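You operate a simulated robot arm through the tools that you are given. There is no shell and no other tool. Be economical: measure what you need, move in short steps, check, and stop when the job is done.

Carry out the task below with a simulated two-armed robot. There is one attempt and no reset: what you move stays moved.

## Task
Set the size switch by the product card and start the run.
Fine: ZERO the count once, mode RUN, doors shut; leave the machine running.

The check looks at the end state, three seconds after you hand in, the way a careful person would. Anything else that was tipped, shoved, dropped, spilled or broken makes it a failure.

## Robot
Two 6-joint arms with fingered hands on one trunk, on a base that drives. Base frame: it is fixed to the floor where the robot stands at the start and does not move with it; the origin is under the middle of the robot, x ahead of it, y to its left, z up. Lengths are in mm, angles in degrees, forces in N, time in s.
The left shoulder is at the start at [50, 170, 1060], the right one opposite. With the tool pointing down near the work surface each hand reaches from about 480 to 760 mm from the robot's upright axis, wherever it stands, measured 20 degrees to its own side. Places, roughly: air knob [800, 200, 1300]; black mode switch [900, -100, 1200]; green start button [900, -200, 1100]; grey zero button [800, 100, 1100]; size switch [900, 0, 1200]; vacuum knob [800, 300, 1300]. Payload 3.5 kg a hand.
Tool frame (each hand has its own): the origin (TCP) lies between the finger pads and is the grasp point; the fingertips stand 26 mm ahead of it; z points along the fingers, y is the line along which they close. The gripper opens to 132 mm. The gripper's body begins 73 mm behind the TCP. The gripper is a hand of 3 fingers: y runs from the thumb to the fingers, the wrist lies at [0, 0, -234] in the tool frame, and closing takes about 1.5 s.
Orientation is told as [roll, pitch, yaw] about the base's x, y, z axes, in that order, counted from this pose: with the fingers straight down and closing along the base's y, the tool's x points along the base's -x, its y along +y and its z along -z.

## Interface
- The arms move only by the tool step_arm. It takes "left_moves", "right_moves" or both (then of equal length, played together; a hand with none holds still); each is a list of rows, each a list of 2 entries, a list of its own where there are three numbers: the shift along the base's x, y, z in mm, then the turn, a rotation vector about the base's x, y, z in rad. In form: [[[dx, dy, dz], [wx, wy, wz]], ...]. A call has 1 to 8 rows; each row shifts and turns the commanded pose from where the row before left it. "left_gripper" and "right_gripper" are, for a hand that has rows, the gripper command, from -1 (fully open) to 1 (shut), values between in proportion, set as the call begins (left out, the last holds). Rows are played at 5 a second. More than 50 mm and 8.6 degrees between two rows, or a gripper value outside its range, and nothing of the call is played. A pose out of reach is approached as far as the arm can. The call stops where the force on the tool passes 40 N (or 10 N more than at its start, if that is more) or the arm is blocked; 0.2 s more then pass. Each finger travels about 153 mm/s and halts on what it meets, pressing with about 23 N; the grip force reading is that of the motor and also rises with nothing between the fingers. The clock runs only during rows and for 0.2 s after the last one: add rows that do not move to give the fingers time. It gives the time, the measured TCP pose, the force on the tool (base axes), the opening and the grip force at its end, in the units of the frame above (readings bear some noise), with the torque about the TCP (base axes, N m) and any sound that the robot's microphone picked up.
- Cameras (640 x 400 px; columns grow to the right, rows downward): "scene" is now at [39.7, -3.9, 1656.7]; the picture's right is [0.05, -1.00, 0.00], its down [-0.62, -0.03, -0.78] and it looks along [0.78, 0.04, -0.62] (base axes); focal length 271 px, centre (320, 200). "left" rides on the left gripper at [-62, 3, -92] in its tool frame; the picture's right is [-0.05, -1.00, 0.00], its down [0.83, -0.04, -0.56] and it looks along [0.55, -0.03, 0.83] (tool axes); focal length 230 px, centre (320, 200). "right" rides on the right gripper at [62, 3, -92] in its tool frame; the picture's right is [-0.05, 1.00, 0.00], its down [-0.83, -0.04, -0.56] and it looks along [-0.55, -0.03, 0.83] (tool axes); focal length 230 px, centre (320, 200). There is no depth. A picture from a camera that has moved, and an enlarged one, comes with that camera's place and axes in the base frame and with its lens. The place of the scene camera against the robot may be out by one fixed shift of up to 12 mm in any direction.
- snapshot(camera): a new picture of that camera. No time passes.
- move_column(by): slides the trunk up (or, below 0, down) by that many mm; the arms and the scene camera ride with it, the base frame stays. It gives what a move gives, with no picture.
- steer(legs): drives the robot by 1 to 6 legs, each [ahead, left, turn to the left] in mm, mm and degrees, along the robot's own axes; the way and the turn of a leg run together, so that a leg with both is an arc; at most 1500 mm and 180 degrees a leg. The arms and the cameras ride along, it lands a little off, and it stops where it bumps. It gives what a move gives.
- move_fingers(finger1, finger2, thumb_bend, hand): sets how far each is bent, from 0 (flat) to 1 (curled in); at 0.3 the hand is open as for a grip, at 0.7 the pads meet at the TCP. One left out holds its place. A second passes; each finger stops where it meets its share of the squeeze, and holds until it gets a number again. A gripper value or a shape takes the hand back. It gives what a move gives, with no picture; readings hold the bend of each and the force on the fingers (four entries, about 0 where the hand has none), thumb and palm.
- hand_shape(shape, hand): the hand has 3 fingers and takes this shape, open, in about a second: jaw (thumb against the fingers, like two jaws); tri (thumb and two fingers); tip (a fingertip pinch); poke (one finger out to press); point (the index stretched); flat (the hand flat); cup (the hand cupped); fist (a fist). The gripper value then closes the fingers along that shape, each until it touches; the sizes above hold for jaw. It gives what a move gives, with no picture.
- head_to(pan, tilt): turns the head with the scene camera to pan (to the left, within 86 degrees either way) and tilt (down, from -29 to 69), counted from straight ahead of the robot. It gives what a move gives.
- enlarge(camera, box): a new picture of the part [left, top, right, bottom] of that camera's present view, enlarged. No time passes.
- close_job(): hands the job in; it is judged then, once.

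Go step by step. Nothing tells you exact positions but the pictures and the camera data: compare them with the known pose of the tool, close in by small moves and look again before you grip or let go. The budget is 120 turns and 88 pictures, counting those below and the enlarged ones. Unless the task says otherwise, let go and move clear before handing in, and close with one line.

The tools are called after "Emit:" as a command line: name --argument value ..., lists and objects as JSON in quotes. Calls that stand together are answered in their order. step_arm: Moves the arms, as the interface text tells. Its arguments: {"type":"object","properties":{"left_moves":{"type":"array","items":{"type":"array"}},"left_gripper":{"type":"number"},"right_moves":{"type":"array","items":{"type":"array"}},"right_gripper":{"type":"number"}},"required":[]} The other tools are called the same way: move_column (by) slides the trunk up or down; hand_shape (shape, hand) gives the hand a shape; move_fingers (finger1, finger2, thumb_bend, hand) moves the fingers one by one; steer (legs) drives the base; head_to (pan, tilt) turns the head that bears the scene camera; snapshot (camera) takes a picture; enlarge (camera, box) takes an enlarged picture of a part of a camera's view; close_job () hands the job in.

At the start:

```text
clock: 0.0
left_eef_pos: [631.3, 221.5, 1000.3]
left_tool_rot: [0.0, 0.1, 0.0]
left_ft_force: [-1.0, 0.2, 0.9]
left_torque: [-0.03, 0.01, -0.01]
left_opening: 131.9
left_grip_force: 0.1
left_shape: jaw
left_bend: [0.3, 0.3, 0.3]
left_finger forces: [0.0, 0.0, 0.0, 0.0, 0.0, 0.0]
right_eef_pos: [620.1, -250.9, 1000.1]
right_tool_rot: [-0.1, 0.0, 0.0]
right_ft_force: [0.4, 0.3, 0.0]
right_torque: [0.02, 0.01, 0.01]
right_opening: 131.8
right_grip_force: 0.2
right_shape: jaw
right_bend: [0.3, 0.3, 0.3]
right_finger forces: [0.1, 0.0, 0.1, 0.1, 0.0, 0.1]
trunk travel left (down, up): [-675.0, 35.0]
robot x, y, heading: [-2.6, 2.8, -0.0]
head pan, tilt: [2.6, 38.4]
```

scene: 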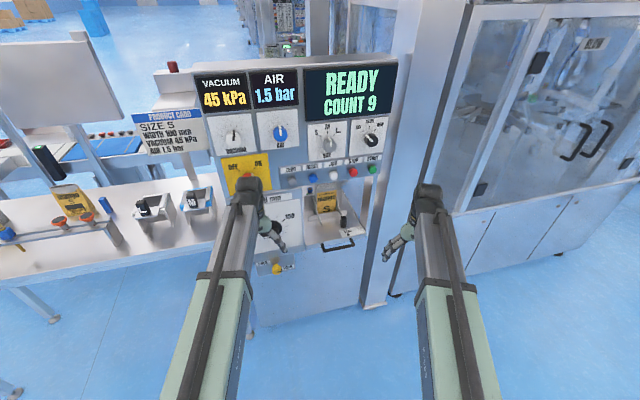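
right: 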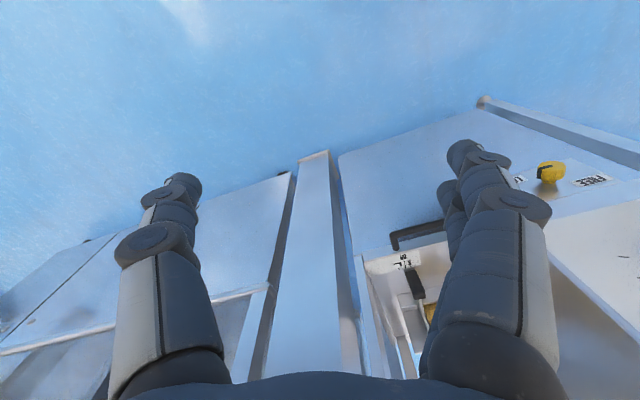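
left: 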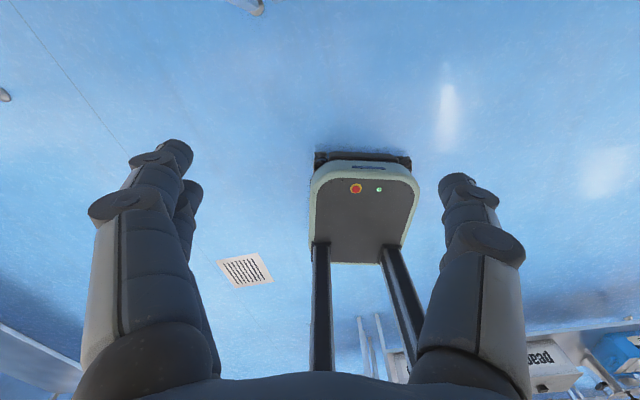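

I see the machine panel ahead with displays, knobs, switches and a row of small buttons; the product card is on the left. I enlarge the card and the panel first.

Emit:
enlarge --camera "scene" --box '[130, 100, 220, 160]'

Emit:
enlarge --camera "scene" --box '[270, 110, 400, 190]'

Emit:
enlarge --camera "scene" --box '[190, 60, 400, 190]'

Emit:
enlarge --camera "scene" --box '[220, 140, 400, 290]'

```text
6.67 times, centred on (175, 130) of scene
camera zoom: at [39.7, -3.9, 1656.7], right [0.05, -1.0, 0.0], down [-0.62, -0.03, -0.78], along [0.78, 0.04, -0.62], focal length 1806 px, centre (1287, 667)
```

zoom: 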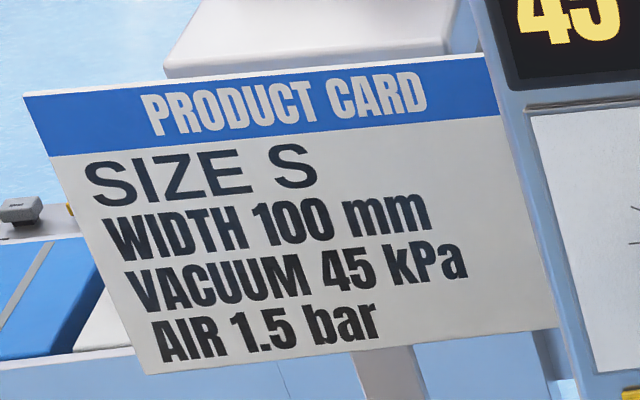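

```text
4.92 times, centred on (335, 150) of scene
camera zoom: at [39.7, -3.9, 1656.7], right [0.05, -1.0, 0.0], down [-0.62, -0.03, -0.78], along [0.78, 0.04, -0.62], focal length 1333 px, centre (246, 446)
```

zoom: 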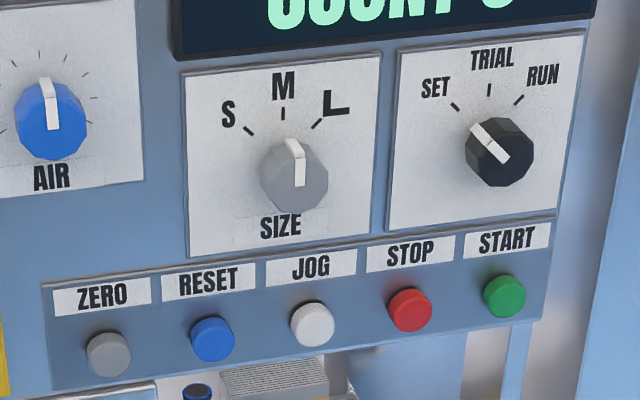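

```text
3.05 times, centred on (295, 125) of scene
camera zoom: at [39.7, -3.9, 1656.7], right [0.05, -1.0, 0.0], down [-0.62, -0.03, -0.78], along [0.78, 0.04, -0.62], focal length 825 px, centre (396, 429)
```

zoom: 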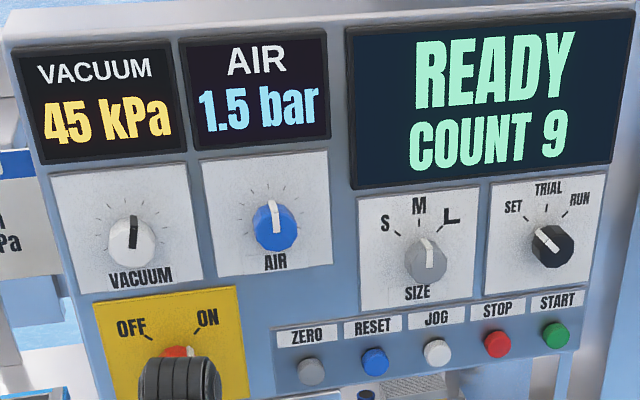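

```text
2.67 times, centred on (310, 215) of scene
camera zoom: at [39.7, -3.9, 1656.7], right [0.05, -1.0, 0.0], down [-0.62, -0.03, -0.78], along [0.78, 0.04, -0.62], focal length 722 px, centre (347, 160)
```

zoom: 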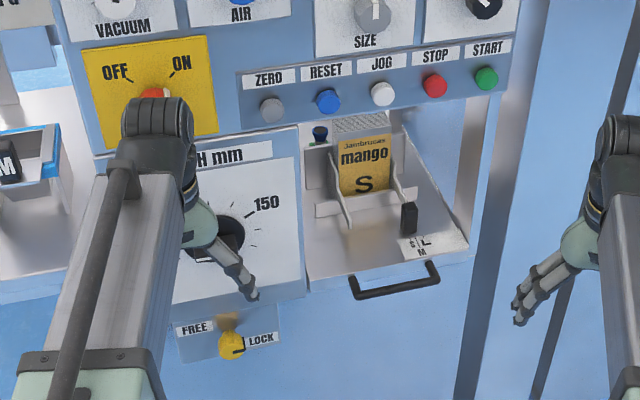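

The card says size S, while the switch stands at M and the mode at SET. I check the doors and the rest of the panel.

Emit:
enlarge --camera "scene" --box '[440, 0, 640, 130]'

Emit:
head_to --pan -35 --tilt 25

Emit:
snapshot --camera "scene"

```text
3.08 times, centred on (540, 65) of scene
camera zoom: at [39.7, -3.9, 1656.7], right [0.05, -1.0, 0.0], down [-0.62, -0.03, -0.78], along [0.78, 0.04, -0.62], focal length 833 px, centre (-357, 615)
```

zoom: 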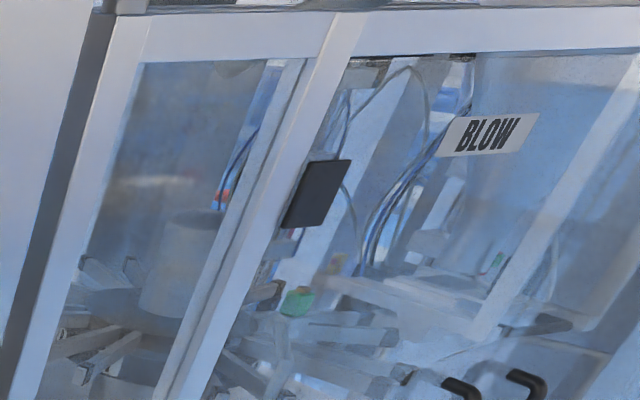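

```text
clock: 1.0
left_eef_pos: [631.8, 222.3, 999.5]
left_tool_rot: [0.0, 0.0, 0.1]
left_ft_force: [0.5, -0.1, 0.9]
left_torque: [-0.03, 0.01, 0.01]
left_opening: 132.2
left_grip_force: 0.0
left_shape: jaw
left_bend: [0.3, 0.3, 0.3]
left_finger forces: [0.1, 0.0, 0.1, 0.0, 0.1, 0.0]
right_eef_pos: [619.8, -250.3, 999.1]
right_tool_rot: [-0.1, 0.0, 0.0]
right_ft_force: [-0.1, 0.6, 0.1]
right_torque: [0.01, -0.03, 0.0]
right_opening: 131.9
right_grip_force: 0.1
right_shape: jaw
right_bend: [0.3, 0.3, 0.3]
right_finger forces: [0.1, 0.0, 0.0, 0.0, 0.1, 0.1]
trunk travel left (down, up): [-675.0, 35.0]
robot x, y, heading: [-1.5, -3.0, 0.1]
head pan, tilt: [-35.0, 25.0]
```

```text
79 pictures are left
camera scene: at [29.2, -60.6, 1677.6], right [-0.57, -0.82, 0.0], down [-0.35, 0.24, -0.91], along [0.74, -0.52, -0.42], focal length 271 px, centre (320, 200)
```

scene: 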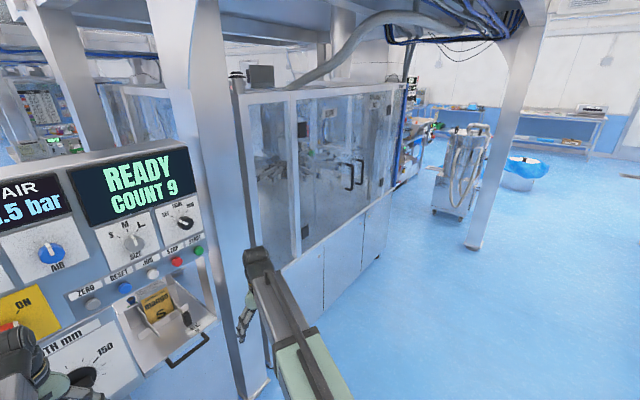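

The doors look shut. I raise the left hand, tipping it forward a bit at a time so the fingers point at the panel; I do 8 rows and then look.

Emit:
step_arm --left_moves '[[[-10, 0, 25], [0, -0.14, 0]], [[-10, 0, 25], [0, -0.14, 0]], [[-10, 0, 25], [0, -0.14, 0]], [[-10, 0, 25], [0, -0.14, 0]], [[-10, 0, 25], [0, -0.14, 0]], [[0, 0, 25], [0, -0.14, 0]], [[0, 0, 25], [0, -0.14, 0]], [[0, 0, 25], [0, -0.14, 0]]]'

Emit:
head_to --pan 0 --tilt 30

Emit:
snapshot --camera "scene"

Emit:
snapshot --camera "left"

```text
clock: 2.8
left_eef_pos: [656.1, 234.2, 1224.0]
left_tool_rot: [0.0, -64.2, 0.2]
left_ft_force: [-0.4, 0.8, -0.7]
left_torque: [-0.01, -0.02, 0.02]
left_opening: 131.9
left_grip_force: 0.1
left_shape: jaw
left_bend: [0.3, 0.3, 0.3]
left_finger forces: [0.0, 0.0, 0.0, 0.1, 0.0, 0.0]
left hand out of reach, approached as far as the arm can: row 5, 6, 7, 8
right_eef_pos: [619.3, -251.7, 999.1]
right_tool_rot: [0.0, -0.1, 0.0]
right_ft_force: [0.2, -0.3, -0.1]
right_torque: [-0.02, -0.01, -0.01]
right_opening: 131.7
right_grip_force: 0.0
right_shape: jaw
right_bend: [0.3, 0.3, 0.3]
right_finger forces: [0.1, 0.1, 0.0, 0.0, 0.0, 0.1]
trunk travel left (down, up): [-675.0, 35.0]
robot x, y, heading: [2.0, -0.6, -0.2]
head pan, tilt: [-35.0, 25.0]
```

```text
clock: 3.9
left_eef_pos: [656.4, 234.3, 1225.0]
left_tool_rot: [0.0, -64.0, 0.0]
left_ft_force: [0.1, 0.1, -0.8]
left_torque: [-0.01, -0.02, 0.0]
left_opening: 131.9
left_grip_force: 0.0
left_shape: jaw
left_bend: [0.3, 0.3, 0.3]
left_finger forces: [0.1, 0.1, 0.0, 0.0, 0.0, 0.0]
right_eef_pos: [619.6, -251.1, 999.6]
right_tool_rot: [0.0, 0.0, 0.0]
right_ft_force: [0.7, -0.3, 0.3]
right_torque: [0.01, 0.01, 0.01]
right_opening: 132.0
right_grip_force: 0.0
right_shape: jaw
right_bend: [0.3, 0.3, 0.3]
right_finger forces: [0.0, 0.0, 0.0, 0.0, 0.0, 0.0]
trunk travel left (down, up): [-675.0, 35.0]
robot x, y, heading: [1.5, 0.1, 0.1]
head pan, tilt: [0.0, 30.0]
```

```text
78 pictures are left
camera scene: at [44.2, -7.9, 1669.7], right [0.0, -1.0, 0.0], down [-0.5, 0.0, -0.87], along [0.87, 0.0, -0.5], focal length 271 px, centre (320, 200)
```

scene: 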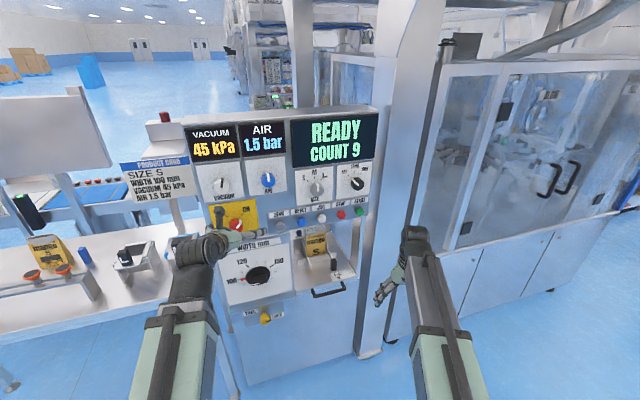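

```text
77 pictures are left
camera left: at [600.7, 237.2, 1319.0], right [0.02, -1.0, 0.05], down [-0.86, -0.04, -0.5], along [0.51, -0.03, -0.86], focal length 230 px, centre (320, 200)
```

left: 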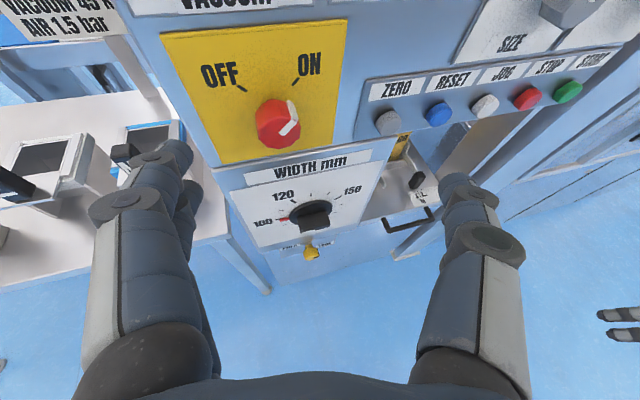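

The width dial stands at 100 and the power at ON, so only size, mode, ZERO and START remain. By triangulation the panel is turned about 15° (ZERO ≈ [861, 135, 1096], START ≈ [944, -164, 1106]); I shift the base right and turn it left to face the panel squarely with the left arm.

Emit:
steer --legs '[[0, -425, 0], [0, 0, 15.5], [80, 0, 0]]'

Emit:
snapshot --camera "scene"

Emit:
snapshot --camera "left"

```text
clock: 8.1
left_eef_pos: [653.5, -15.9, 1222.9]
left_tool_rot: [0.0, -64.1, 14.8]
left_ft_force: [-0.8, 0.5, -0.2]
left_torque: [-0.07, 0.01, -0.01]
left_opening: 131.8
left_grip_force: 0.1
left_shape: jaw
left_bend: [0.3, 0.3, 0.3]
left_finger forces: [0.1, 0.1, 0.0, 0.0, 0.0, 0.0]
right_eef_pos: [741.3, -494.7, 998.9]
right_tool_rot: [0.0, 0.1, 14.9]
right_ft_force: [0.1, 0.1, 0.3]
right_torque: [-0.05, -0.01, 0.0]
right_opening: 131.9
right_grip_force: 0.1
right_shape: jaw
right_bend: [0.3, 0.3, 0.3]
right_finger forces: [0.1, 0.0, 0.0, 0.0, 0.0, 0.0]
trunk travel left (down, up): [-675.0, 35.0]
robot x, y, heading: [75.4, -413.9, 15.0]
head pan, tilt: [0.0, 30.0]
```

```text
76 pictures are left
camera scene: at [121.5, -405.7, 1669.6], right [0.26, -0.97, 0.0], down [-0.48, -0.13, -0.87], along [0.84, 0.22, -0.5], focal length 271 px, centre (320, 200)
```

scene: 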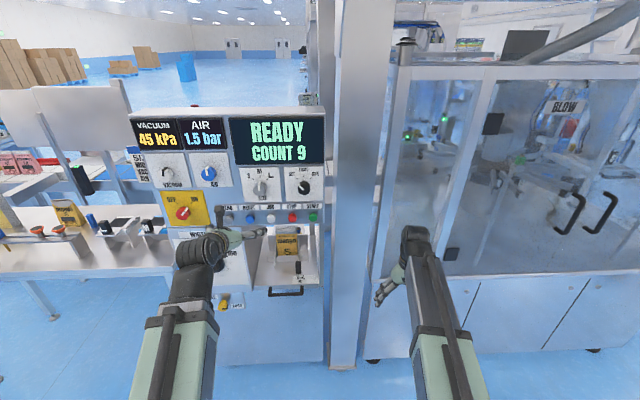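

```text
75 pictures are left
camera left: at [598.5, -28.1, 1318.2], right [0.28, -0.96, 0.05], down [-0.82, -0.26, -0.5], along [0.5, 0.1, -0.86], focal length 230 px, centre (320, 200)
```

left: 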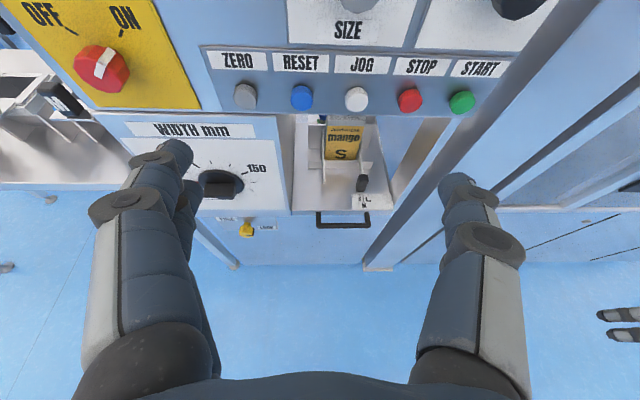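

The robot now faces the panel almost squarely. I enlarge the panel for measurement.

Emit:
enlarge --camera "scene" --box '[210, 160, 338, 240]'

Emit:
enlarge --camera "left" --box '[200, 0, 600, 250]'

```text
5.00 times, centred on (274, 200) of scene
camera zoom: at [121.5, -405.7, 1669.6], right [0.26, -0.97, 0.0], down [-0.48, -0.13, -0.87], along [0.84, 0.22, -0.5], focal length 1354 px, centre (550, 200)
```

zoom: 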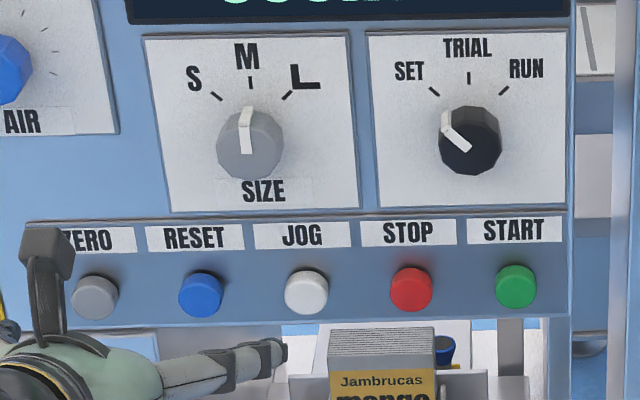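

```text
1.60 times, centred on (400, 125) of left
camera zoom: at [598.5, -28.1, 1318.2], right [0.28, -0.96, 0.05], down [-0.82, -0.26, -0.5], along [0.5, 0.1, -0.86], focal length 368 px, centre (192, 320)
```

zoom: 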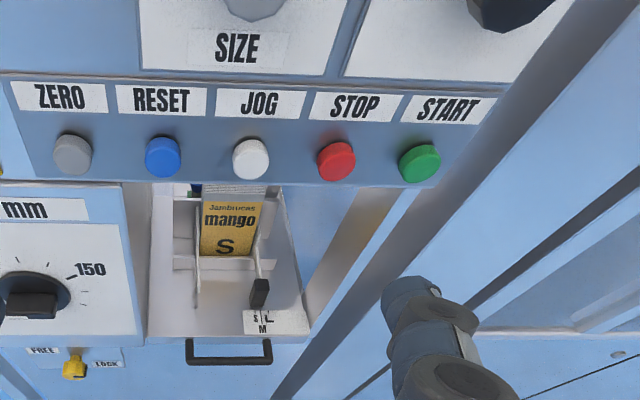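

Measured in the panel-aligned frame, the size knob is at about f 850, l -216, z 1238, and the panel's yaw is about 17.7°. I level the hand and bring it to about 75 mm short of the size knob.

Emit:
step_arm --left_moves '[[[36.5, 1.8, 4], [0.0294, -0.1096, 0]], [[36.5, 1.8, 4], [0.0294, -0.1096, 0]], [[36.5, 1.8, 4], [0.0294, -0.1096, 0]], [[36.5, 1.8, 4], [0.0294, -0.1096, 0]], [[0, 0, 0], [0, 0, 0.047]]]'

Emit:
snapshot --camera "left"

Emit:
snapshot --camera "scene"

```text
clock: 9.3
left_eef_pos: [797.7, -11.8, 1239.3]
left_tool_rot: [31.2, -89.8, -15.3]
left_ft_force: [-0.6, 1.6, 1.0]
left_torque: [0.02, 0.01, 0.02]
left_opening: 132.0
left_grip_force: 0.0
left_shape: jaw
left_bend: [0.3, 0.3, 0.3]
left_finger forces: [0.1, 0.1, 0.1, 0.0, 0.1, 0.0]
right_eef_pos: [740.0, -495.5, 999.3]
right_tool_rot: [0.0, -0.1, 14.8]
right_ft_force: [-0.3, 0.9, 1.3]
right_torque: [0.0, -0.01, 0.03]
right_opening: 132.0
right_grip_force: 0.1
right_shape: jaw
right_bend: [0.3, 0.3, 0.3]
right_finger forces: [0.0, 0.0, 0.1, 0.0, 0.0, 0.0]
trunk travel left (down, up): [-675.0, 35.0]
robot x, y, heading: [78.8, -408.6, 15.0]
head pan, tilt: [0.0, 30.0]
```

```text
72 pictures are left
camera left: at [709.7, -34.1, 1300.2], right [0.27, -0.96, 0.05], down [-0.52, -0.19, -0.83], along [0.81, 0.2, -0.56], focal length 230 px, centre (320, 200)
```

left: 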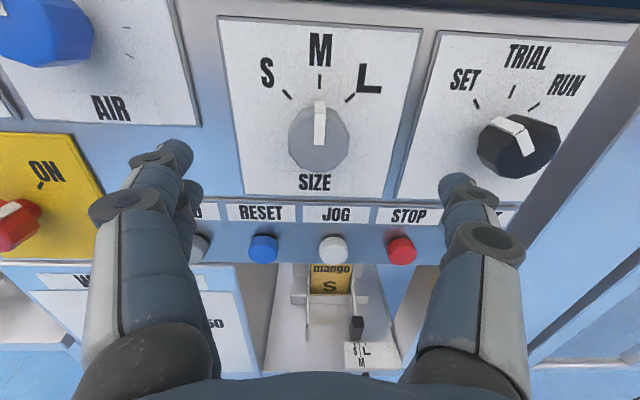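

```text
71 pictures are left
camera scene: at [118.9, -406.4, 1669.7], right [0.26, -0.97, 0.0], down [-0.48, -0.13, -0.87], along [0.84, 0.22, -0.5], focal length 271 px, centre (320, 200)
```

scene: 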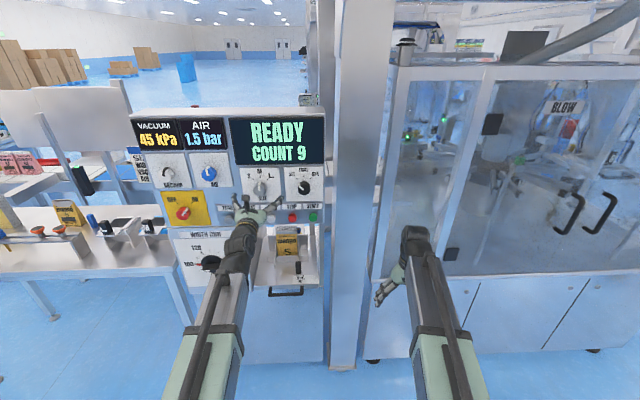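

The hand is lined up with the size knob. I narrow the grip to about 85 mm and advance 50 mm.

Emit:
step_arm --left_moves '[[[16, 4.5, 0], [0, 0, 0]], [[16, 4.5, 0], [0, 0, 0]], [[16, 4.5, 0], [0, 0, 0]], [[0, 0, 0], [0, 0, 0]]]' --left_gripper -0.3

Emit:
snapshot --camera "left"

Emit:
enlarge --camera "scene" --box '[210, 160, 338, 240]'

```text
clock: 10.3
left_eef_pos: [845.9, 3.0, 1240.5]
left_tool_rot: [145.0, -89.8, -127.3]
left_ft_force: [0.6, -0.2, 0.0]
left_torque: [0.01, 0.0, -0.03]
left_opening: 86.2
left_grip_force: 0.0
left_shape: jaw
left_bend: [0.7, 0.7, 0.67]
left_finger forces: [0.1, 0.0, 0.0, 0.0, 0.0, 0.0]
right_eef_pos: [740.3, -495.1, 999.8]
right_tool_rot: [0.0, 0.0, 14.8]
right_ft_force: [1.1, -0.4, -0.2]
right_torque: [0.01, -0.04, 0.05]
right_opening: 131.8
right_grip_force: 0.0
right_shape: jaw
right_bend: [0.3, 0.3, 0.3]
right_finger forces: [0.1, 0.0, 0.1, 0.0, 0.0, 0.1]
trunk travel left (down, up): [-675.0, 35.0]
robot x, y, heading: [75.3, -411.0, 14.9]
head pan, tilt: [0.0, 30.0]
```

```text
70 pictures are left
camera left: at [757.2, -22.3, 1300.6], right [0.3, -0.95, 0.05], down [-0.52, -0.21, -0.83], along [0.8, 0.22, -0.55], focal length 230 px, centre (320, 200)
```

left: 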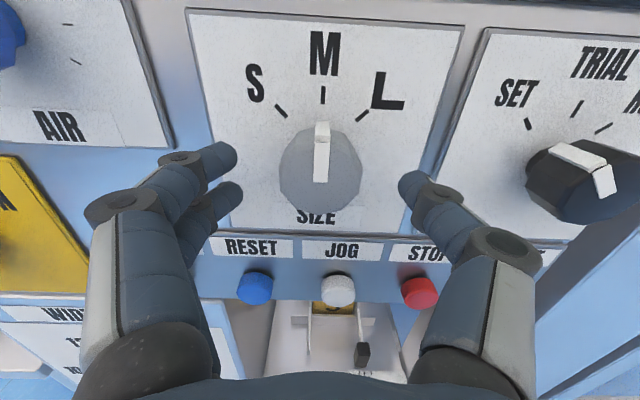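

```text
5.00 times, centred on (274, 200) of scene
camera zoom: at [119.0, -406.3, 1669.7], right [0.26, -0.97, 0.0], down [-0.48, -0.13, -0.87], along [0.84, 0.22, -0.5], focal length 1354 px, centre (550, 200)
```

zoom: 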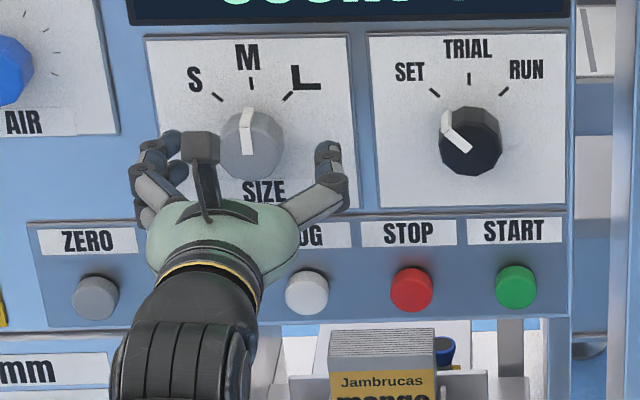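

Two views agree: the knob's face is at f 853, z 1238, the plate about 18–25 mm behind it. I advance about 22 mm so that the fingertips reach over the knob, then look.

Emit:
step_arm --left_moves '[[[10.5, 3, -0.5], [0, 0, 0]], [[10.5, 3, -0.5], [0, 0, 0]]]'

Emit:
snapshot --camera "left"

```text
clock: 10.9
left_eef_pos: [866.3, 8.1, 1240.6]
left_tool_rot: [144.2, -89.9, -126.6]
left_ft_force: [-0.2, -0.7, -0.5]
left_torque: [0.01, -0.06, -0.01]
left_opening: 86.3
left_grip_force: 0.0
left_shape: jaw
left_bend: [0.7, 0.7, 0.67]
left_finger forces: [0.0, 0.1, 0.0, 0.0, 0.0, 0.0]
right_eef_pos: [740.9, -495.3, 1000.6]
right_tool_rot: [0.0, -0.1, 14.7]
right_ft_force: [-0.3, 0.0, 0.1]
right_torque: [-0.01, 0.0, 0.02]
right_opening: 131.9
right_grip_force: 0.1
right_shape: jaw
right_bend: [0.3, 0.3, 0.3]
right_finger forces: [0.1, 0.1, 0.1, 0.0, 0.1, 0.0]
trunk travel left (down, up): [-675.0, 35.0]
robot x, y, heading: [77.5, -412.4, 14.9]
head pan, tilt: [0.0, 30.0]
```

```text
68 pictures are left
camera left: at [777.3, -15.9, 1299.8], right [0.3, -0.95, 0.05], down [-0.52, -0.21, -0.83], along [0.8, 0.22, -0.55], focal length 230 px, centre (320, 200)
```

left: 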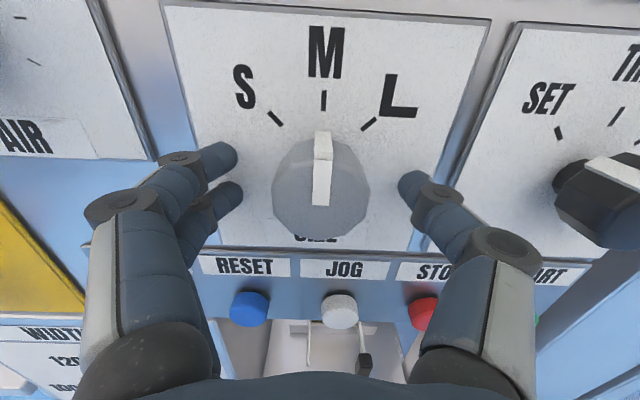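

The fingers now straddle the knob. I go 9 mm further and close.

Emit:
step_arm --left_moves '[[[8.6, 2.6, -1], [0, 0, 0]]]'

Emit:
step_arm --left_moves '[[[0, 0, 0], [0, 0, 0]], [[0, 0, 0], [0, 0, 0]], [[0, 0, 0], [0, 0, 0]], [[0, 0, 0], [0, 0, 0]]]' --left_gripper 0.4

Emit:
snapshot --camera "left"

```text
clock: 11.3
left_eef_pos: [869.1, 10.2, 1238.9]
left_tool_rot: [170.0, -89.9, -152.6]
left_ft_force: [-33.8, -13.2, -5.7]
left_torque: [-0.3, 0.1, 1.32]
left_opening: 84.0
left_grip_force: 0.1
left_shape: jaw
left_bend: [0.72, 0.72, 0.68]
left_finger forces: [14.9, 15.4, 0.0, 0.0, 4.6, 0.0]
right_eef_pos: [737.3, -496.8, 1001.9]
right_tool_rot: [0.1, -0.2, 14.8]
right_ft_force: [0.1, -0.5, -0.5]
right_torque: [-0.02, 0.01, 0.0]
right_opening: 131.7
right_grip_force: 0.0
right_shape: jaw
right_bend: [0.3, 0.3, 0.3]
right_finger forces: [0.0, 0.0, 0.0, 0.0, 0.0, 0.1]
trunk travel left (down, up): [-675.0, 35.0]
robot x, y, heading: [77.5, -412.8, 14.7]
head pan, tilt: [0.0, 30.0]
```

```text
clock: 12.3
left_eef_pos: [870.3, 8.6, 1242.9]
left_tool_rot: [164.2, -89.5, -146.7]
left_ft_force: [-24.2, -13.8, 3.6]
left_torque: [-0.06, -0.11, -0.61]
left_opening: 33.8
left_grip_force: 23.2
left_shape: jaw
left_bend: [0.76, 0.76, 0.73]
left_finger forces: [16.0, 11.4, 0.1, 0.1, 44.5, 0.1]
right_eef_pos: [737.4, -495.9, 1001.9]
right_tool_rot: [-0.1, -0.2, 14.8]
right_ft_force: [0.0, 0.7, -0.5]
right_torque: [0.01, 0.0, -0.04]
right_opening: 131.8
right_grip_force: 0.0
right_shape: jaw
right_bend: [0.3, 0.3, 0.3]
right_finger forces: [0.1, 0.1, 0.0, 0.0, 0.1, 0.0]
trunk travel left (down, up): [-675.0, 35.0]
robot x, y, heading: [77.9, -412.5, 14.6]
head pan, tilt: [0.0, 30.0]
```

```text
67 pictures are left
camera left: at [782.4, -15.9, 1301.9], right [0.3, -0.95, 0.05], down [-0.51, -0.2, -0.83], along [0.81, 0.22, -0.55], focal length 230 px, centre (320, 200)
```

left: 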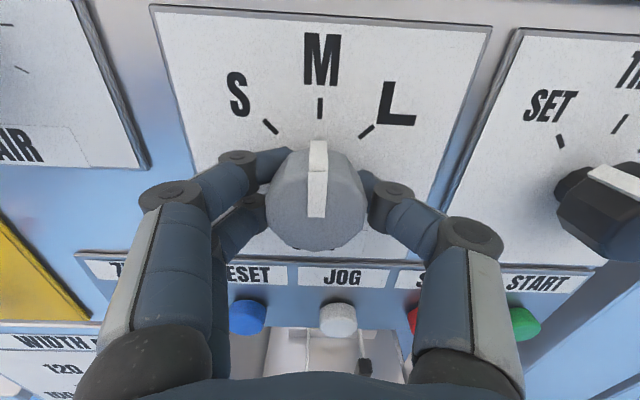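

The hand holds the knob with the fingertips pressing the plate. I ease back 5 mm and turn it counter-clockwise about 45° toward S.

Emit:
step_arm --left_moves '[[[-5, -1.5, -1], [0, 0, 0]], [[0, 0, 0], [-0.1247, -0.0369, 0]], [[0, 0, 0], [-0.1247, -0.0369, 0]], [[0, 0, 0], [-0.1247, -0.0369, 0]], [[0, 0, 0], [-0.1247, -0.0369, 0]], [[0, 0, 0], [-0.1247, -0.0369, 0]], [[0, 0, 0], [-0.1247, -0.0369, 0]]]'

Emit:
snapshot --camera "left"

Emit:
enlarge --camera "scene" --box '[210, 160, 338, 240]'

```text
clock: 13.9
left_eef_pos: [868.9, 8.5, 1240.2]
left_tool_rot: [-89.3, -45.3, 106.8]
left_ft_force: [14.3, -5.2, 21.4]
left_torque: [0.37, -0.37, -0.5]
left_opening: 30.2
left_grip_force: 23.0
left_shape: jaw
left_bend: [0.74, 0.75, 0.72]
left_finger forces: [12.4, 6.6, 0.0, 0.0, 39.8, 0.0]
right_eef_pos: [741.1, -497.3, 1000.2]
right_tool_rot: [0.1, 0.0, 14.8]
right_ft_force: [-0.5, 0.0, 0.8]
right_torque: [0.0, 0.03, 0.0]
right_opening: 131.7
right_grip_force: 0.0
right_shape: jaw
right_bend: [0.3, 0.3, 0.3]
right_finger forces: [0.0, 0.1, 0.0, 0.1, 0.0, 0.1]
trunk travel left (down, up): [-675.0, 35.0]
robot x, y, heading: [78.6, -410.1, 14.7]
head pan, tilt: [0.0, 30.0]
```

```text
66 pictures are left
camera left: at [768.8, 24.5, 1280.9], right [0.21, -0.64, 0.74], down [-0.35, -0.75, -0.56], along [0.91, -0.15, -0.38], focal length 230 px, centre (320, 200)
```

left: 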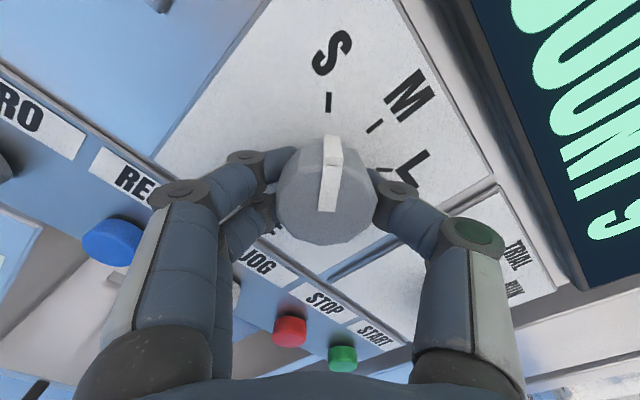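

```text
5.00 times, centred on (274, 200) of scene
camera zoom: at [118.9, -408.6, 1669.7], right [0.26, -0.97, 0.0], down [-0.48, -0.13, -0.87], along [0.84, 0.22, -0.5], focal length 1354 px, centre (550, 200)
```

zoom: 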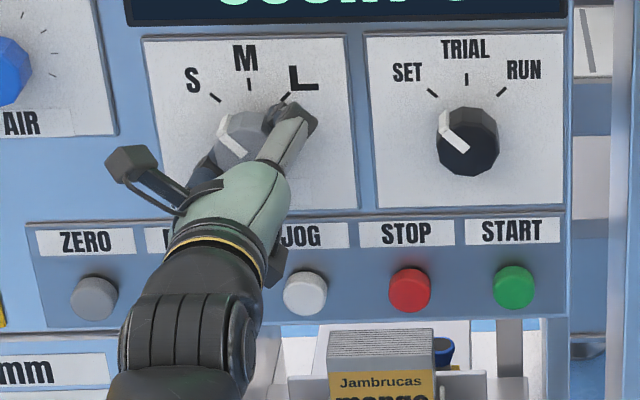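

The size knob points at S. I open the fingers and back straight out.

Emit:
step_arm --left_moves '[[[0, 0, 0], [0, 0, 0]], [[0, 0, 0], [0, 0, 0]], [[0, 0, 0], [0, 0, 0]], [[-24, -7, 0], [0, 0, 0]], [[-24, -7, 0], [0, 0, 0]], [[-24, -7, 0], [0, 0, 0]]]' --left_gripper -0.3

Emit:
enlarge --camera "scene" --box '[210, 160, 338, 240]'

Emit:
snapshot --camera "left"

```text
clock: 15.3
left_eef_pos: [795.9, -10.4, 1237.1]
left_tool_rot: [-89.0, -45.4, 106.6]
left_ft_force: [-0.2, 0.2, -0.7]
left_torque: [0.02, -0.01, 0.0]
left_opening: 85.8
left_grip_force: 0.1
left_shape: jaw
left_bend: [0.7, 0.7, 0.68]
left_finger forces: [0.0, 0.0, 0.0, 0.0, 0.1, 0.0]
right_eef_pos: [740.1, -495.8, 999.0]
right_tool_rot: [0.1, 0.0, 14.9]
right_ft_force: [-0.2, -0.4, -0.4]
right_torque: [0.01, 0.01, 0.02]
right_opening: 131.7
right_grip_force: 0.1
right_shape: jaw
right_bend: [0.3, 0.3, 0.3]
right_finger forces: [0.0, 0.0, 0.0, 0.0, 0.0, 0.0]
trunk travel left (down, up): [-675.0, 35.0]
robot x, y, heading: [75.5, -410.3, 14.8]
head pan, tilt: [0.0, 30.0]
```

```text
5.00 times, centred on (274, 200) of scene
camera zoom: at [118.7, -406.5, 1669.7], right [0.26, -0.97, 0.0], down [-0.48, -0.13, -0.87], along [0.84, 0.22, -0.5], focal length 1354 px, centre (550, 200)
```

zoom: 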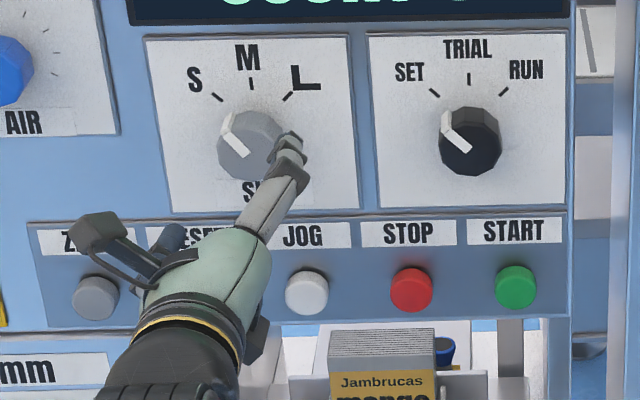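

```text
63 pictures are left
camera left: at [695.3, 5.2, 1278.3], right [0.21, -0.64, 0.74], down [-0.35, -0.75, -0.55], along [0.91, -0.15, -0.38], focal length 230 px, centre (320, 200)
```

left: 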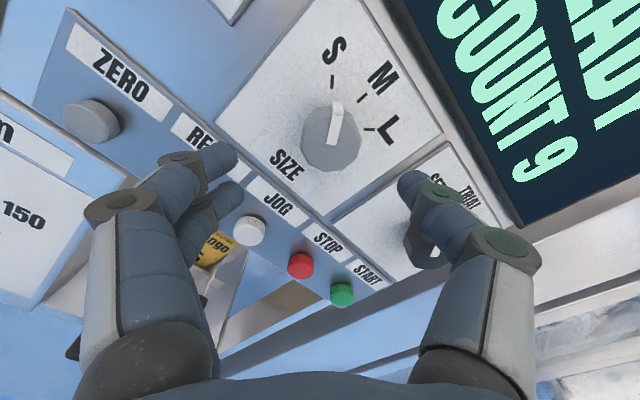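

The size switch stays at S. I move sideways to in front of the mode knob (l ≈ -367, z ≈ 1239), keeping the same wrist roll.

Emit:
step_arm --left_moves '[[[11.5, -36, 0.5], [0, 0, 0]], [[11.5, -36, 0.5], [0, 0, 0]], [[11.5, -36, 0.5], [0, 0, 0]], [[11.4, -36, 0.5], [0, 0, 0]]]'

Emit:
snapshot --camera "left"

Emit:
enlarge --camera "scene" --box '[210, 160, 338, 240]'

```text
clock: 16.3
left_eef_pos: [832.9, -110.8, 1276.2]
left_tool_rot: [-87.3, -45.6, 104.0]
left_ft_force: [-0.2, 0.4, 0.1]
left_torque: [-0.01, 0.02, -0.02]
left_opening: 85.6
left_grip_force: 0.1
left_shape: jaw
left_bend: [0.7, 0.7, 0.68]
left_finger forces: [0.0, 0.0, 0.0, 0.0, 0.0, 0.0]
left hand out of reach, approached as far as the arm can: row 2, 3, 4
right_eef_pos: [741.8, -495.4, 998.6]
right_tool_rot: [0.0, -0.1, 14.8]
right_ft_force: [0.1, -0.7, 0.2]
right_torque: [-0.02, -0.02, 0.02]
right_opening: 131.9
right_grip_force: 0.0
right_shape: jaw
right_bend: [0.3, 0.3, 0.3]
right_finger forces: [0.1, 0.0, 0.0, 0.0, 0.0, 0.0]
trunk travel left (down, up): [-675.0, 35.0]
robot x, y, heading: [73.2, -413.9, 14.9]
head pan, tilt: [0.0, 30.0]
```

```text
62 pictures are left
camera left: at [733.8, -92.3, 1319.9], right [0.21, -0.65, 0.73], down [-0.38, -0.74, -0.55], along [0.9, -0.17, -0.4], focal length 230 px, centre (320, 200)
```

left: 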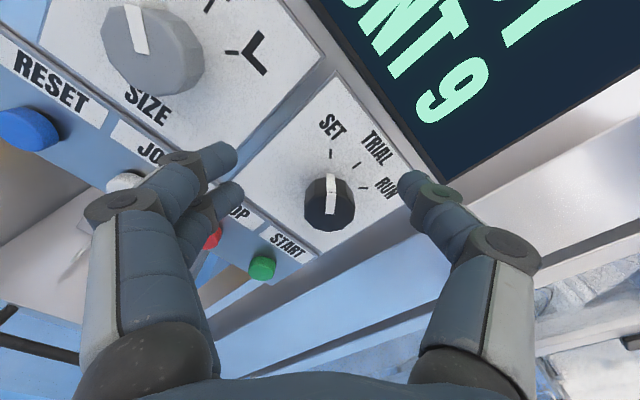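

```text
5.00 times, centred on (274, 200) of scene
camera zoom: at [119.1, -406.6, 1669.6], right [0.26, -0.97, 0.0], down [-0.48, -0.13, -0.87], along [0.84, 0.22, -0.5], focal length 1354 px, centre (550, 200)
```

zoom: 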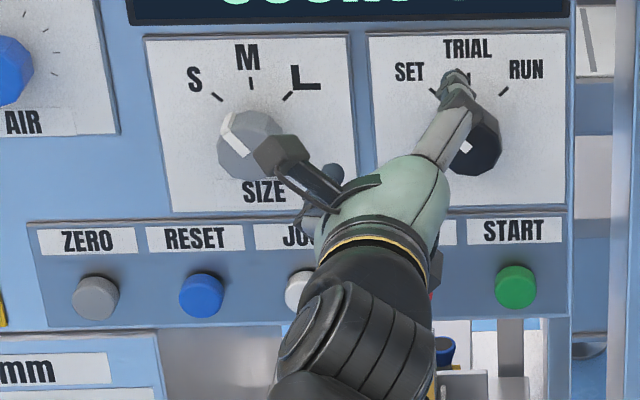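

The arm folds up too much at this spot, so I put it back to the earlier pose and shift the base 151 mm to the right instead.

Emit:
step_arm --left_moves '[[[-12.3, 33.5, -12.4], [-0.002, -0.007, 0.008]], [[-12.3, 33.5, -12.4], [-0.002, -0.007, 0.008]], [[-12.4, 33.4, -12.4], [-0.003, -0.006, 0.008]]]'

Emit:
steer --legs '[[7, -151, 0]]'

Emit:
snapshot --camera "left"

Emit:
snapshot --camera "scene"

```text
clock: 17.1
left_eef_pos: [795.4, -9.5, 1240.6]
left_tool_rot: [-90.4, -44.6, 109.1]
left_ft_force: [0.3, -0.4, -0.1]
left_torque: [0.03, -0.01, -0.02]
left_opening: 85.8
left_grip_force: 0.0
left_shape: jaw
left_bend: [0.7, 0.7, 0.68]
left_finger forces: [0.1, 0.1, 0.0, 0.0, 0.0, 0.0]
right_eef_pos: [739.8, -496.3, 1000.5]
right_tool_rot: [0.1, 0.0, 14.8]
right_ft_force: [0.4, -1.0, 0.0]
right_torque: [-0.01, -0.02, 0.0]
right_opening: 132.1
right_grip_force: 0.2
right_shape: jaw
right_bend: [0.3, 0.3, 0.3]
right_finger forces: [0.0, 0.0, 0.0, 0.0, 0.0, 0.0]
trunk travel left (down, up): [-675.0, 35.0]
robot x, y, heading: [80.6, -412.2, 15.1]
head pan, tilt: [0.0, 30.0]
```

```text
clock: 18.4
left_eef_pos: [841.1, -157.8, 1240.3]
left_tool_rot: [-90.4, -44.8, 108.8]
left_ft_force: [0.5, 0.3, -0.5]
left_torque: [0.02, 0.01, 0.02]
left_opening: 85.6
left_grip_force: 0.1
left_shape: jaw
left_bend: [0.7, 0.7, 0.68]
left_finger forces: [0.1, 0.0, 0.0, 0.0, 0.0, 0.0]
right_eef_pos: [786.7, -641.4, 999.8]
right_tool_rot: [0.1, 0.0, 14.8]
right_ft_force: [-0.3, -1.1, 0.4]
right_torque: [0.07, -0.01, 0.01]
right_opening: 132.0
right_grip_force: 0.1
right_shape: jaw
right_bend: [0.3, 0.3, 0.3]
right_finger forces: [0.0, 0.1, 0.0, 0.0, 0.1, 0.0]
trunk travel left (down, up): [-675.0, 35.0]
robot x, y, heading: [120.4, -555.3, 15.0]
head pan, tilt: [0.0, 30.0]
```

```text
60 pictures are left
camera left: at [740.3, -142.9, 1280.2], right [0.21, -0.63, 0.75], down [-0.33, -0.76, -0.56], along [0.92, -0.13, -0.37], focal length 230 px, centre (320, 200)
```

left: 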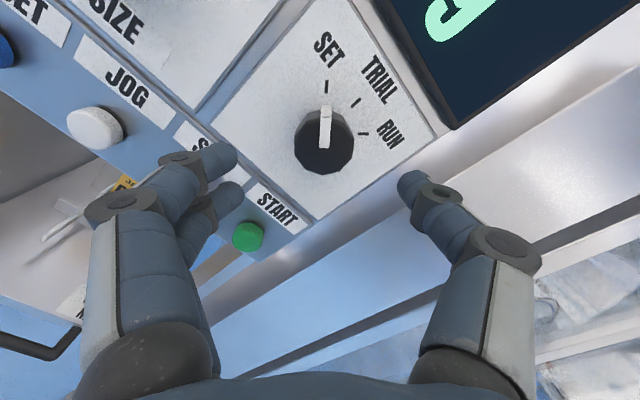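

```text
59 pictures are left
camera scene: at [165.5, -553.4, 1669.7], right [0.26, -0.97, 0.0], down [-0.48, -0.13, -0.87], along [0.84, 0.22, -0.5], focal length 271 px, centre (320, 200)
```

scene: 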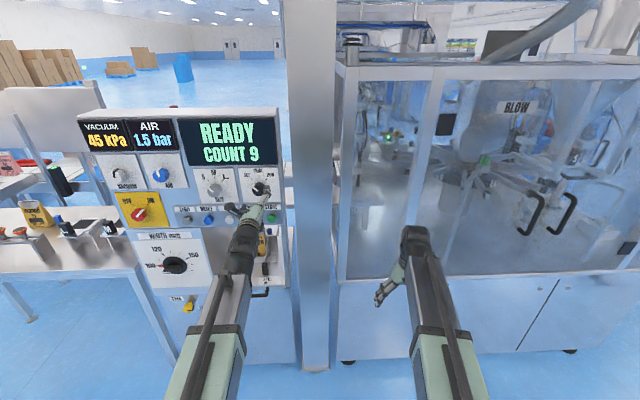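

The mode knob is lined up (l ≈ -370, z ≈ 1237). I advance about 68 mm in small rows and look before the last bit.

Emit:
step_arm --left_moves '[[[16.2, 4.7, -0.6], [0, 0, 0]], [[16.2, 4.7, -0.6], [0, 0, 0]], [[16.2, 4.7, -0.6], [0, 0, 0]], [[16.2, 4.7, -0.6], [0, 0, 0]]]'

Emit:
snapshot --camera "left"

```text
clock: 19.4
left_eef_pos: [908.0, -135.2, 1239.5]
left_tool_rot: [-90.5, -44.7, 108.9]
left_ft_force: [-0.1, -0.3, -1.0]
left_torque: [-0.05, -0.02, 0.0]
left_opening: 85.7
left_grip_force: 0.1
left_shape: jaw
left_bend: [0.7, 0.7, 0.68]
left_finger forces: [0.0, 0.1, 0.0, 0.0, 0.0, 0.0]
right_eef_pos: [785.6, -641.0, 998.9]
right_tool_rot: [0.1, 0.0, 14.9]
right_ft_force: [0.2, -1.1, 1.1]
right_torque: [-0.02, 0.04, -0.01]
right_opening: 131.8
right_grip_force: 0.0
right_shape: jaw
right_bend: [0.3, 0.3, 0.3]
right_finger forces: [0.1, 0.0, 0.0, 0.0, 0.0, 0.0]
trunk travel left (down, up): [-675.0, 35.0]
robot x, y, heading: [123.2, -557.6, 15.0]
head pan, tilt: [0.0, 30.0]
```

```text
58 pictures are left
camera left: at [806.3, -121.5, 1278.7], right [0.21, -0.63, 0.75], down [-0.33, -0.76, -0.56], along [0.92, -0.13, -0.36], focal length 230 px, centre (320, 200)
```

left: 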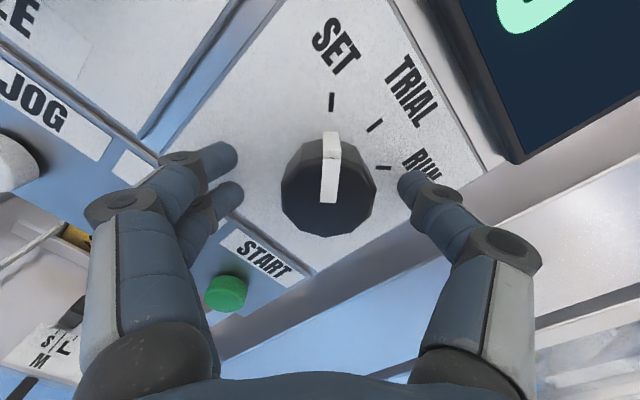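

The knob sits between the fingers much as the first one did. I go 5 mm more and close.

Emit:
step_arm --left_moves '[[[4.8, 1.0, -1], [0, 0, 0]], [[0, 0, 0], [0, 0, 0]]]'

Emit:
step_arm --left_moves '[[[0, 0, 0], [0, 0, 0]], [[0, 0, 0], [0, 0, 0]], [[0, 0, 0], [0, 0, 0]], [[0, 0, 0], [0, 0, 0]]]' --left_gripper 0.4

Emit:
snapshot --camera "left"

```text
clock: 20.0
left_eef_pos: [911.1, -134.9, 1237.5]
left_tool_rot: [-90.4, -44.6, 108.9]
left_ft_force: [-0.3, -0.8, -0.7]
left_torque: [0.01, -0.02, 0.01]
left_opening: 85.8
left_grip_force: 0.0
left_shape: jaw
left_bend: [0.7, 0.7, 0.68]
left_finger forces: [0.0, 0.1, 0.0, 0.0, 0.1, 0.0]
right_eef_pos: [785.5, -640.7, 1000.0]
right_tool_rot: [0.1, 0.0, 14.9]
right_ft_force: [-0.1, 0.4, 0.5]
right_torque: [0.01, 0.0, 0.02]
right_opening: 131.9
right_grip_force: 0.0
right_shape: jaw
right_bend: [0.3, 0.3, 0.3]
right_finger forces: [0.1, 0.0, 0.0, 0.0, 0.1, 0.0]
trunk travel left (down, up): [-675.0, 35.0]
robot x, y, heading: [122.7, -557.0, 14.7]
head pan, tilt: [0.0, 30.0]
```

```text
clock: 21.0
left_eef_pos: [912.4, -136.4, 1238.2]
left_tool_rot: [-90.4, -44.7, 108.9]
left_ft_force: [0.7, -1.1, 1.1]
left_torque: [0.01, -0.03, -0.03]
left_opening: 41.0
left_grip_force: 0.0
left_shape: jaw
left_bend: [0.73, 0.73, 0.7]
left_finger forces: [0.0, 0.0, 0.0, 0.0, 1.8, 0.0]
right_eef_pos: [787.4, -641.1, 997.8]
right_tool_rot: [0.0, 0.1, 14.8]
right_ft_force: [-0.4, 0.0, -0.2]
right_torque: [0.0, 0.01, 0.0]
right_opening: 131.8
right_grip_force: 0.1
right_shape: jaw
right_bend: [0.3, 0.3, 0.3]
right_finger forces: [0.0, 0.0, 0.0, 0.1, 0.0, 0.0]
trunk travel left (down, up): [-675.0, 35.0]
robot x, y, heading: [124.0, -557.6, 14.7]
head pan, tilt: [0.0, 30.0]
```

```text
57 pictures are left
camera left: at [810.1, -121.4, 1277.2], right [0.21, -0.63, 0.75], down [-0.33, -0.76, -0.56], along [0.92, -0.13, -0.37], focal length 230 px, centre (320, 200)
```

left: 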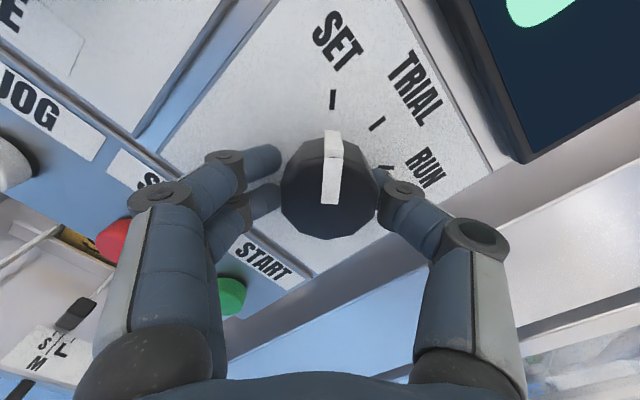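

The thumb touches first, so I shift 3 mm toward the thumb's side, go 3 mm deeper and close firmly.

Emit:
step_arm --left_moves '[[[3.6, -1.3, 2.2], [0, 0, 0]], [[0, 0, 0], [0, 0, 0]], [[0, 0, 0], [0, 0, 0]], [[0, 0, 0], [0, 0, 0]]]' --left_gripper 0.55

Emit:
snapshot --camera "left"

```text
clock: 22.0
left_eef_pos: [915.3, -136.9, 1240.1]
left_tool_rot: [-90.4, -44.7, 108.9]
left_ft_force: [-1.0, -1.4, -1.0]
left_torque: [0.03, -0.22, -0.32]
left_opening: 26.4
left_grip_force: 23.4
left_shape: jaw
left_bend: [0.73, 0.72, 0.71]
left_finger forces: [9.8, 10.8, 0.0, 0.0, 29.9, 0.1]
right_eef_pos: [786.4, -640.9, 999.1]
right_tool_rot: [0.0, 0.0, 14.8]
right_ft_force: [0.0, 0.1, 0.1]
right_torque: [0.01, -0.05, -0.01]
right_opening: 132.3
right_grip_force: 0.1
right_shape: jaw
right_bend: [0.3, 0.3, 0.3]
right_finger forces: [0.0, 0.1, 0.0, 0.0, 0.0, 0.0]
trunk travel left (down, up): [-675.0, 35.0]
robot x, y, heading: [116.4, -556.3, 14.6]
head pan, tilt: [0.0, 30.0]
```

```text
56 pictures are left
camera left: at [813.5, -122.8, 1278.9], right [0.21, -0.63, 0.75], down [-0.33, -0.76, -0.56], along [0.92, -0.13, -0.37], focal length 230 px, centre (320, 200)
```

left: 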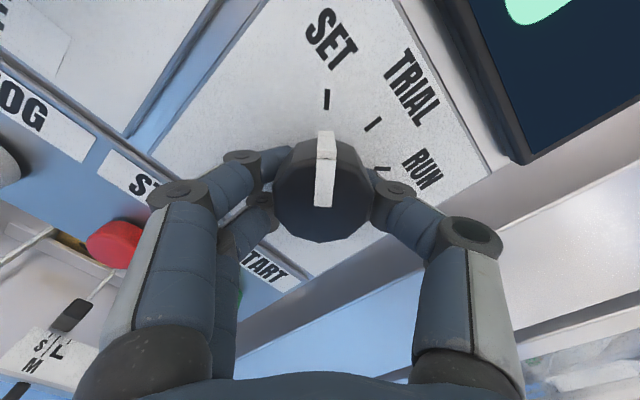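

Firm grip. I turn clockwise: first 60°, then a look.

Emit:
step_arm --left_moves '[[[0, 0, 0], [0.1236, 0.0402, 0]], [[0, 0, 0], [0.1236, 0.0402, 0]], [[0, 0, 0], [0.1236, 0.0402, 0]], [[0, 0, 0], [0.1236, 0.0402, 0]], [[0, 0, 0], [0.1236, 0.0402, 0]], [[0, 0, 0], [0.1236, 0.0402, 0]], [[0, 0, 0], [0.1236, 0.0402, 0]], [[0, 0, 0], [0.1236, 0.0402, 0]]]'

Emit:
snapshot --camera "left"

```text
clock: 23.8
left_eef_pos: [913.6, -133.3, 1238.5]
left_tool_rot: [92.2, -75.7, -74.2]
left_ft_force: [-6.1, 13.2, -8.4]
left_torque: [-0.35, 0.08, 0.05]
left_opening: 25.5
left_grip_force: 23.2
left_shape: jaw
left_bend: [0.73, 0.72, 0.72]
left_finger forces: [20.0, 26.1, 0.0, 0.0, 27.7, 0.0]
right_eef_pos: [786.0, -638.7, 999.7]
right_tool_rot: [-0.1, 0.1, 14.7]
right_ft_force: [0.4, -0.5, 0.5]
right_torque: [-0.01, 0.02, -0.02]
right_opening: 132.2
right_grip_force: 0.0
right_shape: jaw
right_bend: [0.3, 0.3, 0.3]
right_finger forces: [0.0, 0.0, 0.0, 0.0, 0.0, 0.1]
trunk travel left (down, up): [-675.0, 35.0]
robot x, y, heading: [123.9, -556.6, 14.7]
head pan, tilt: [0.0, 30.0]
```

```text
55 pictures are left
camera left: at [830.4, -173.5, 1296.6], right [0.31, -0.93, -0.19], down [-0.57, -0.02, -0.82], along [0.76, 0.36, -0.54], focal length 230 px, centre (320, 200)
```

left: 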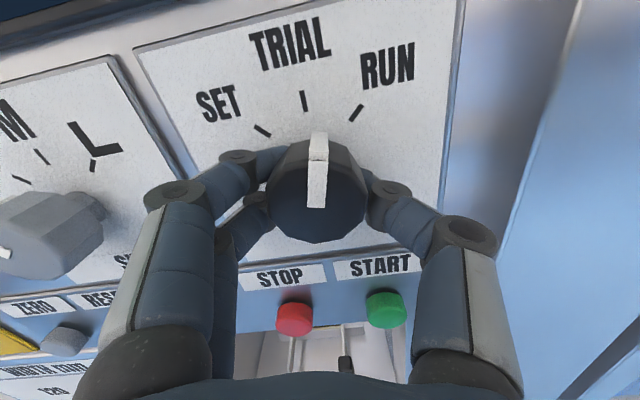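

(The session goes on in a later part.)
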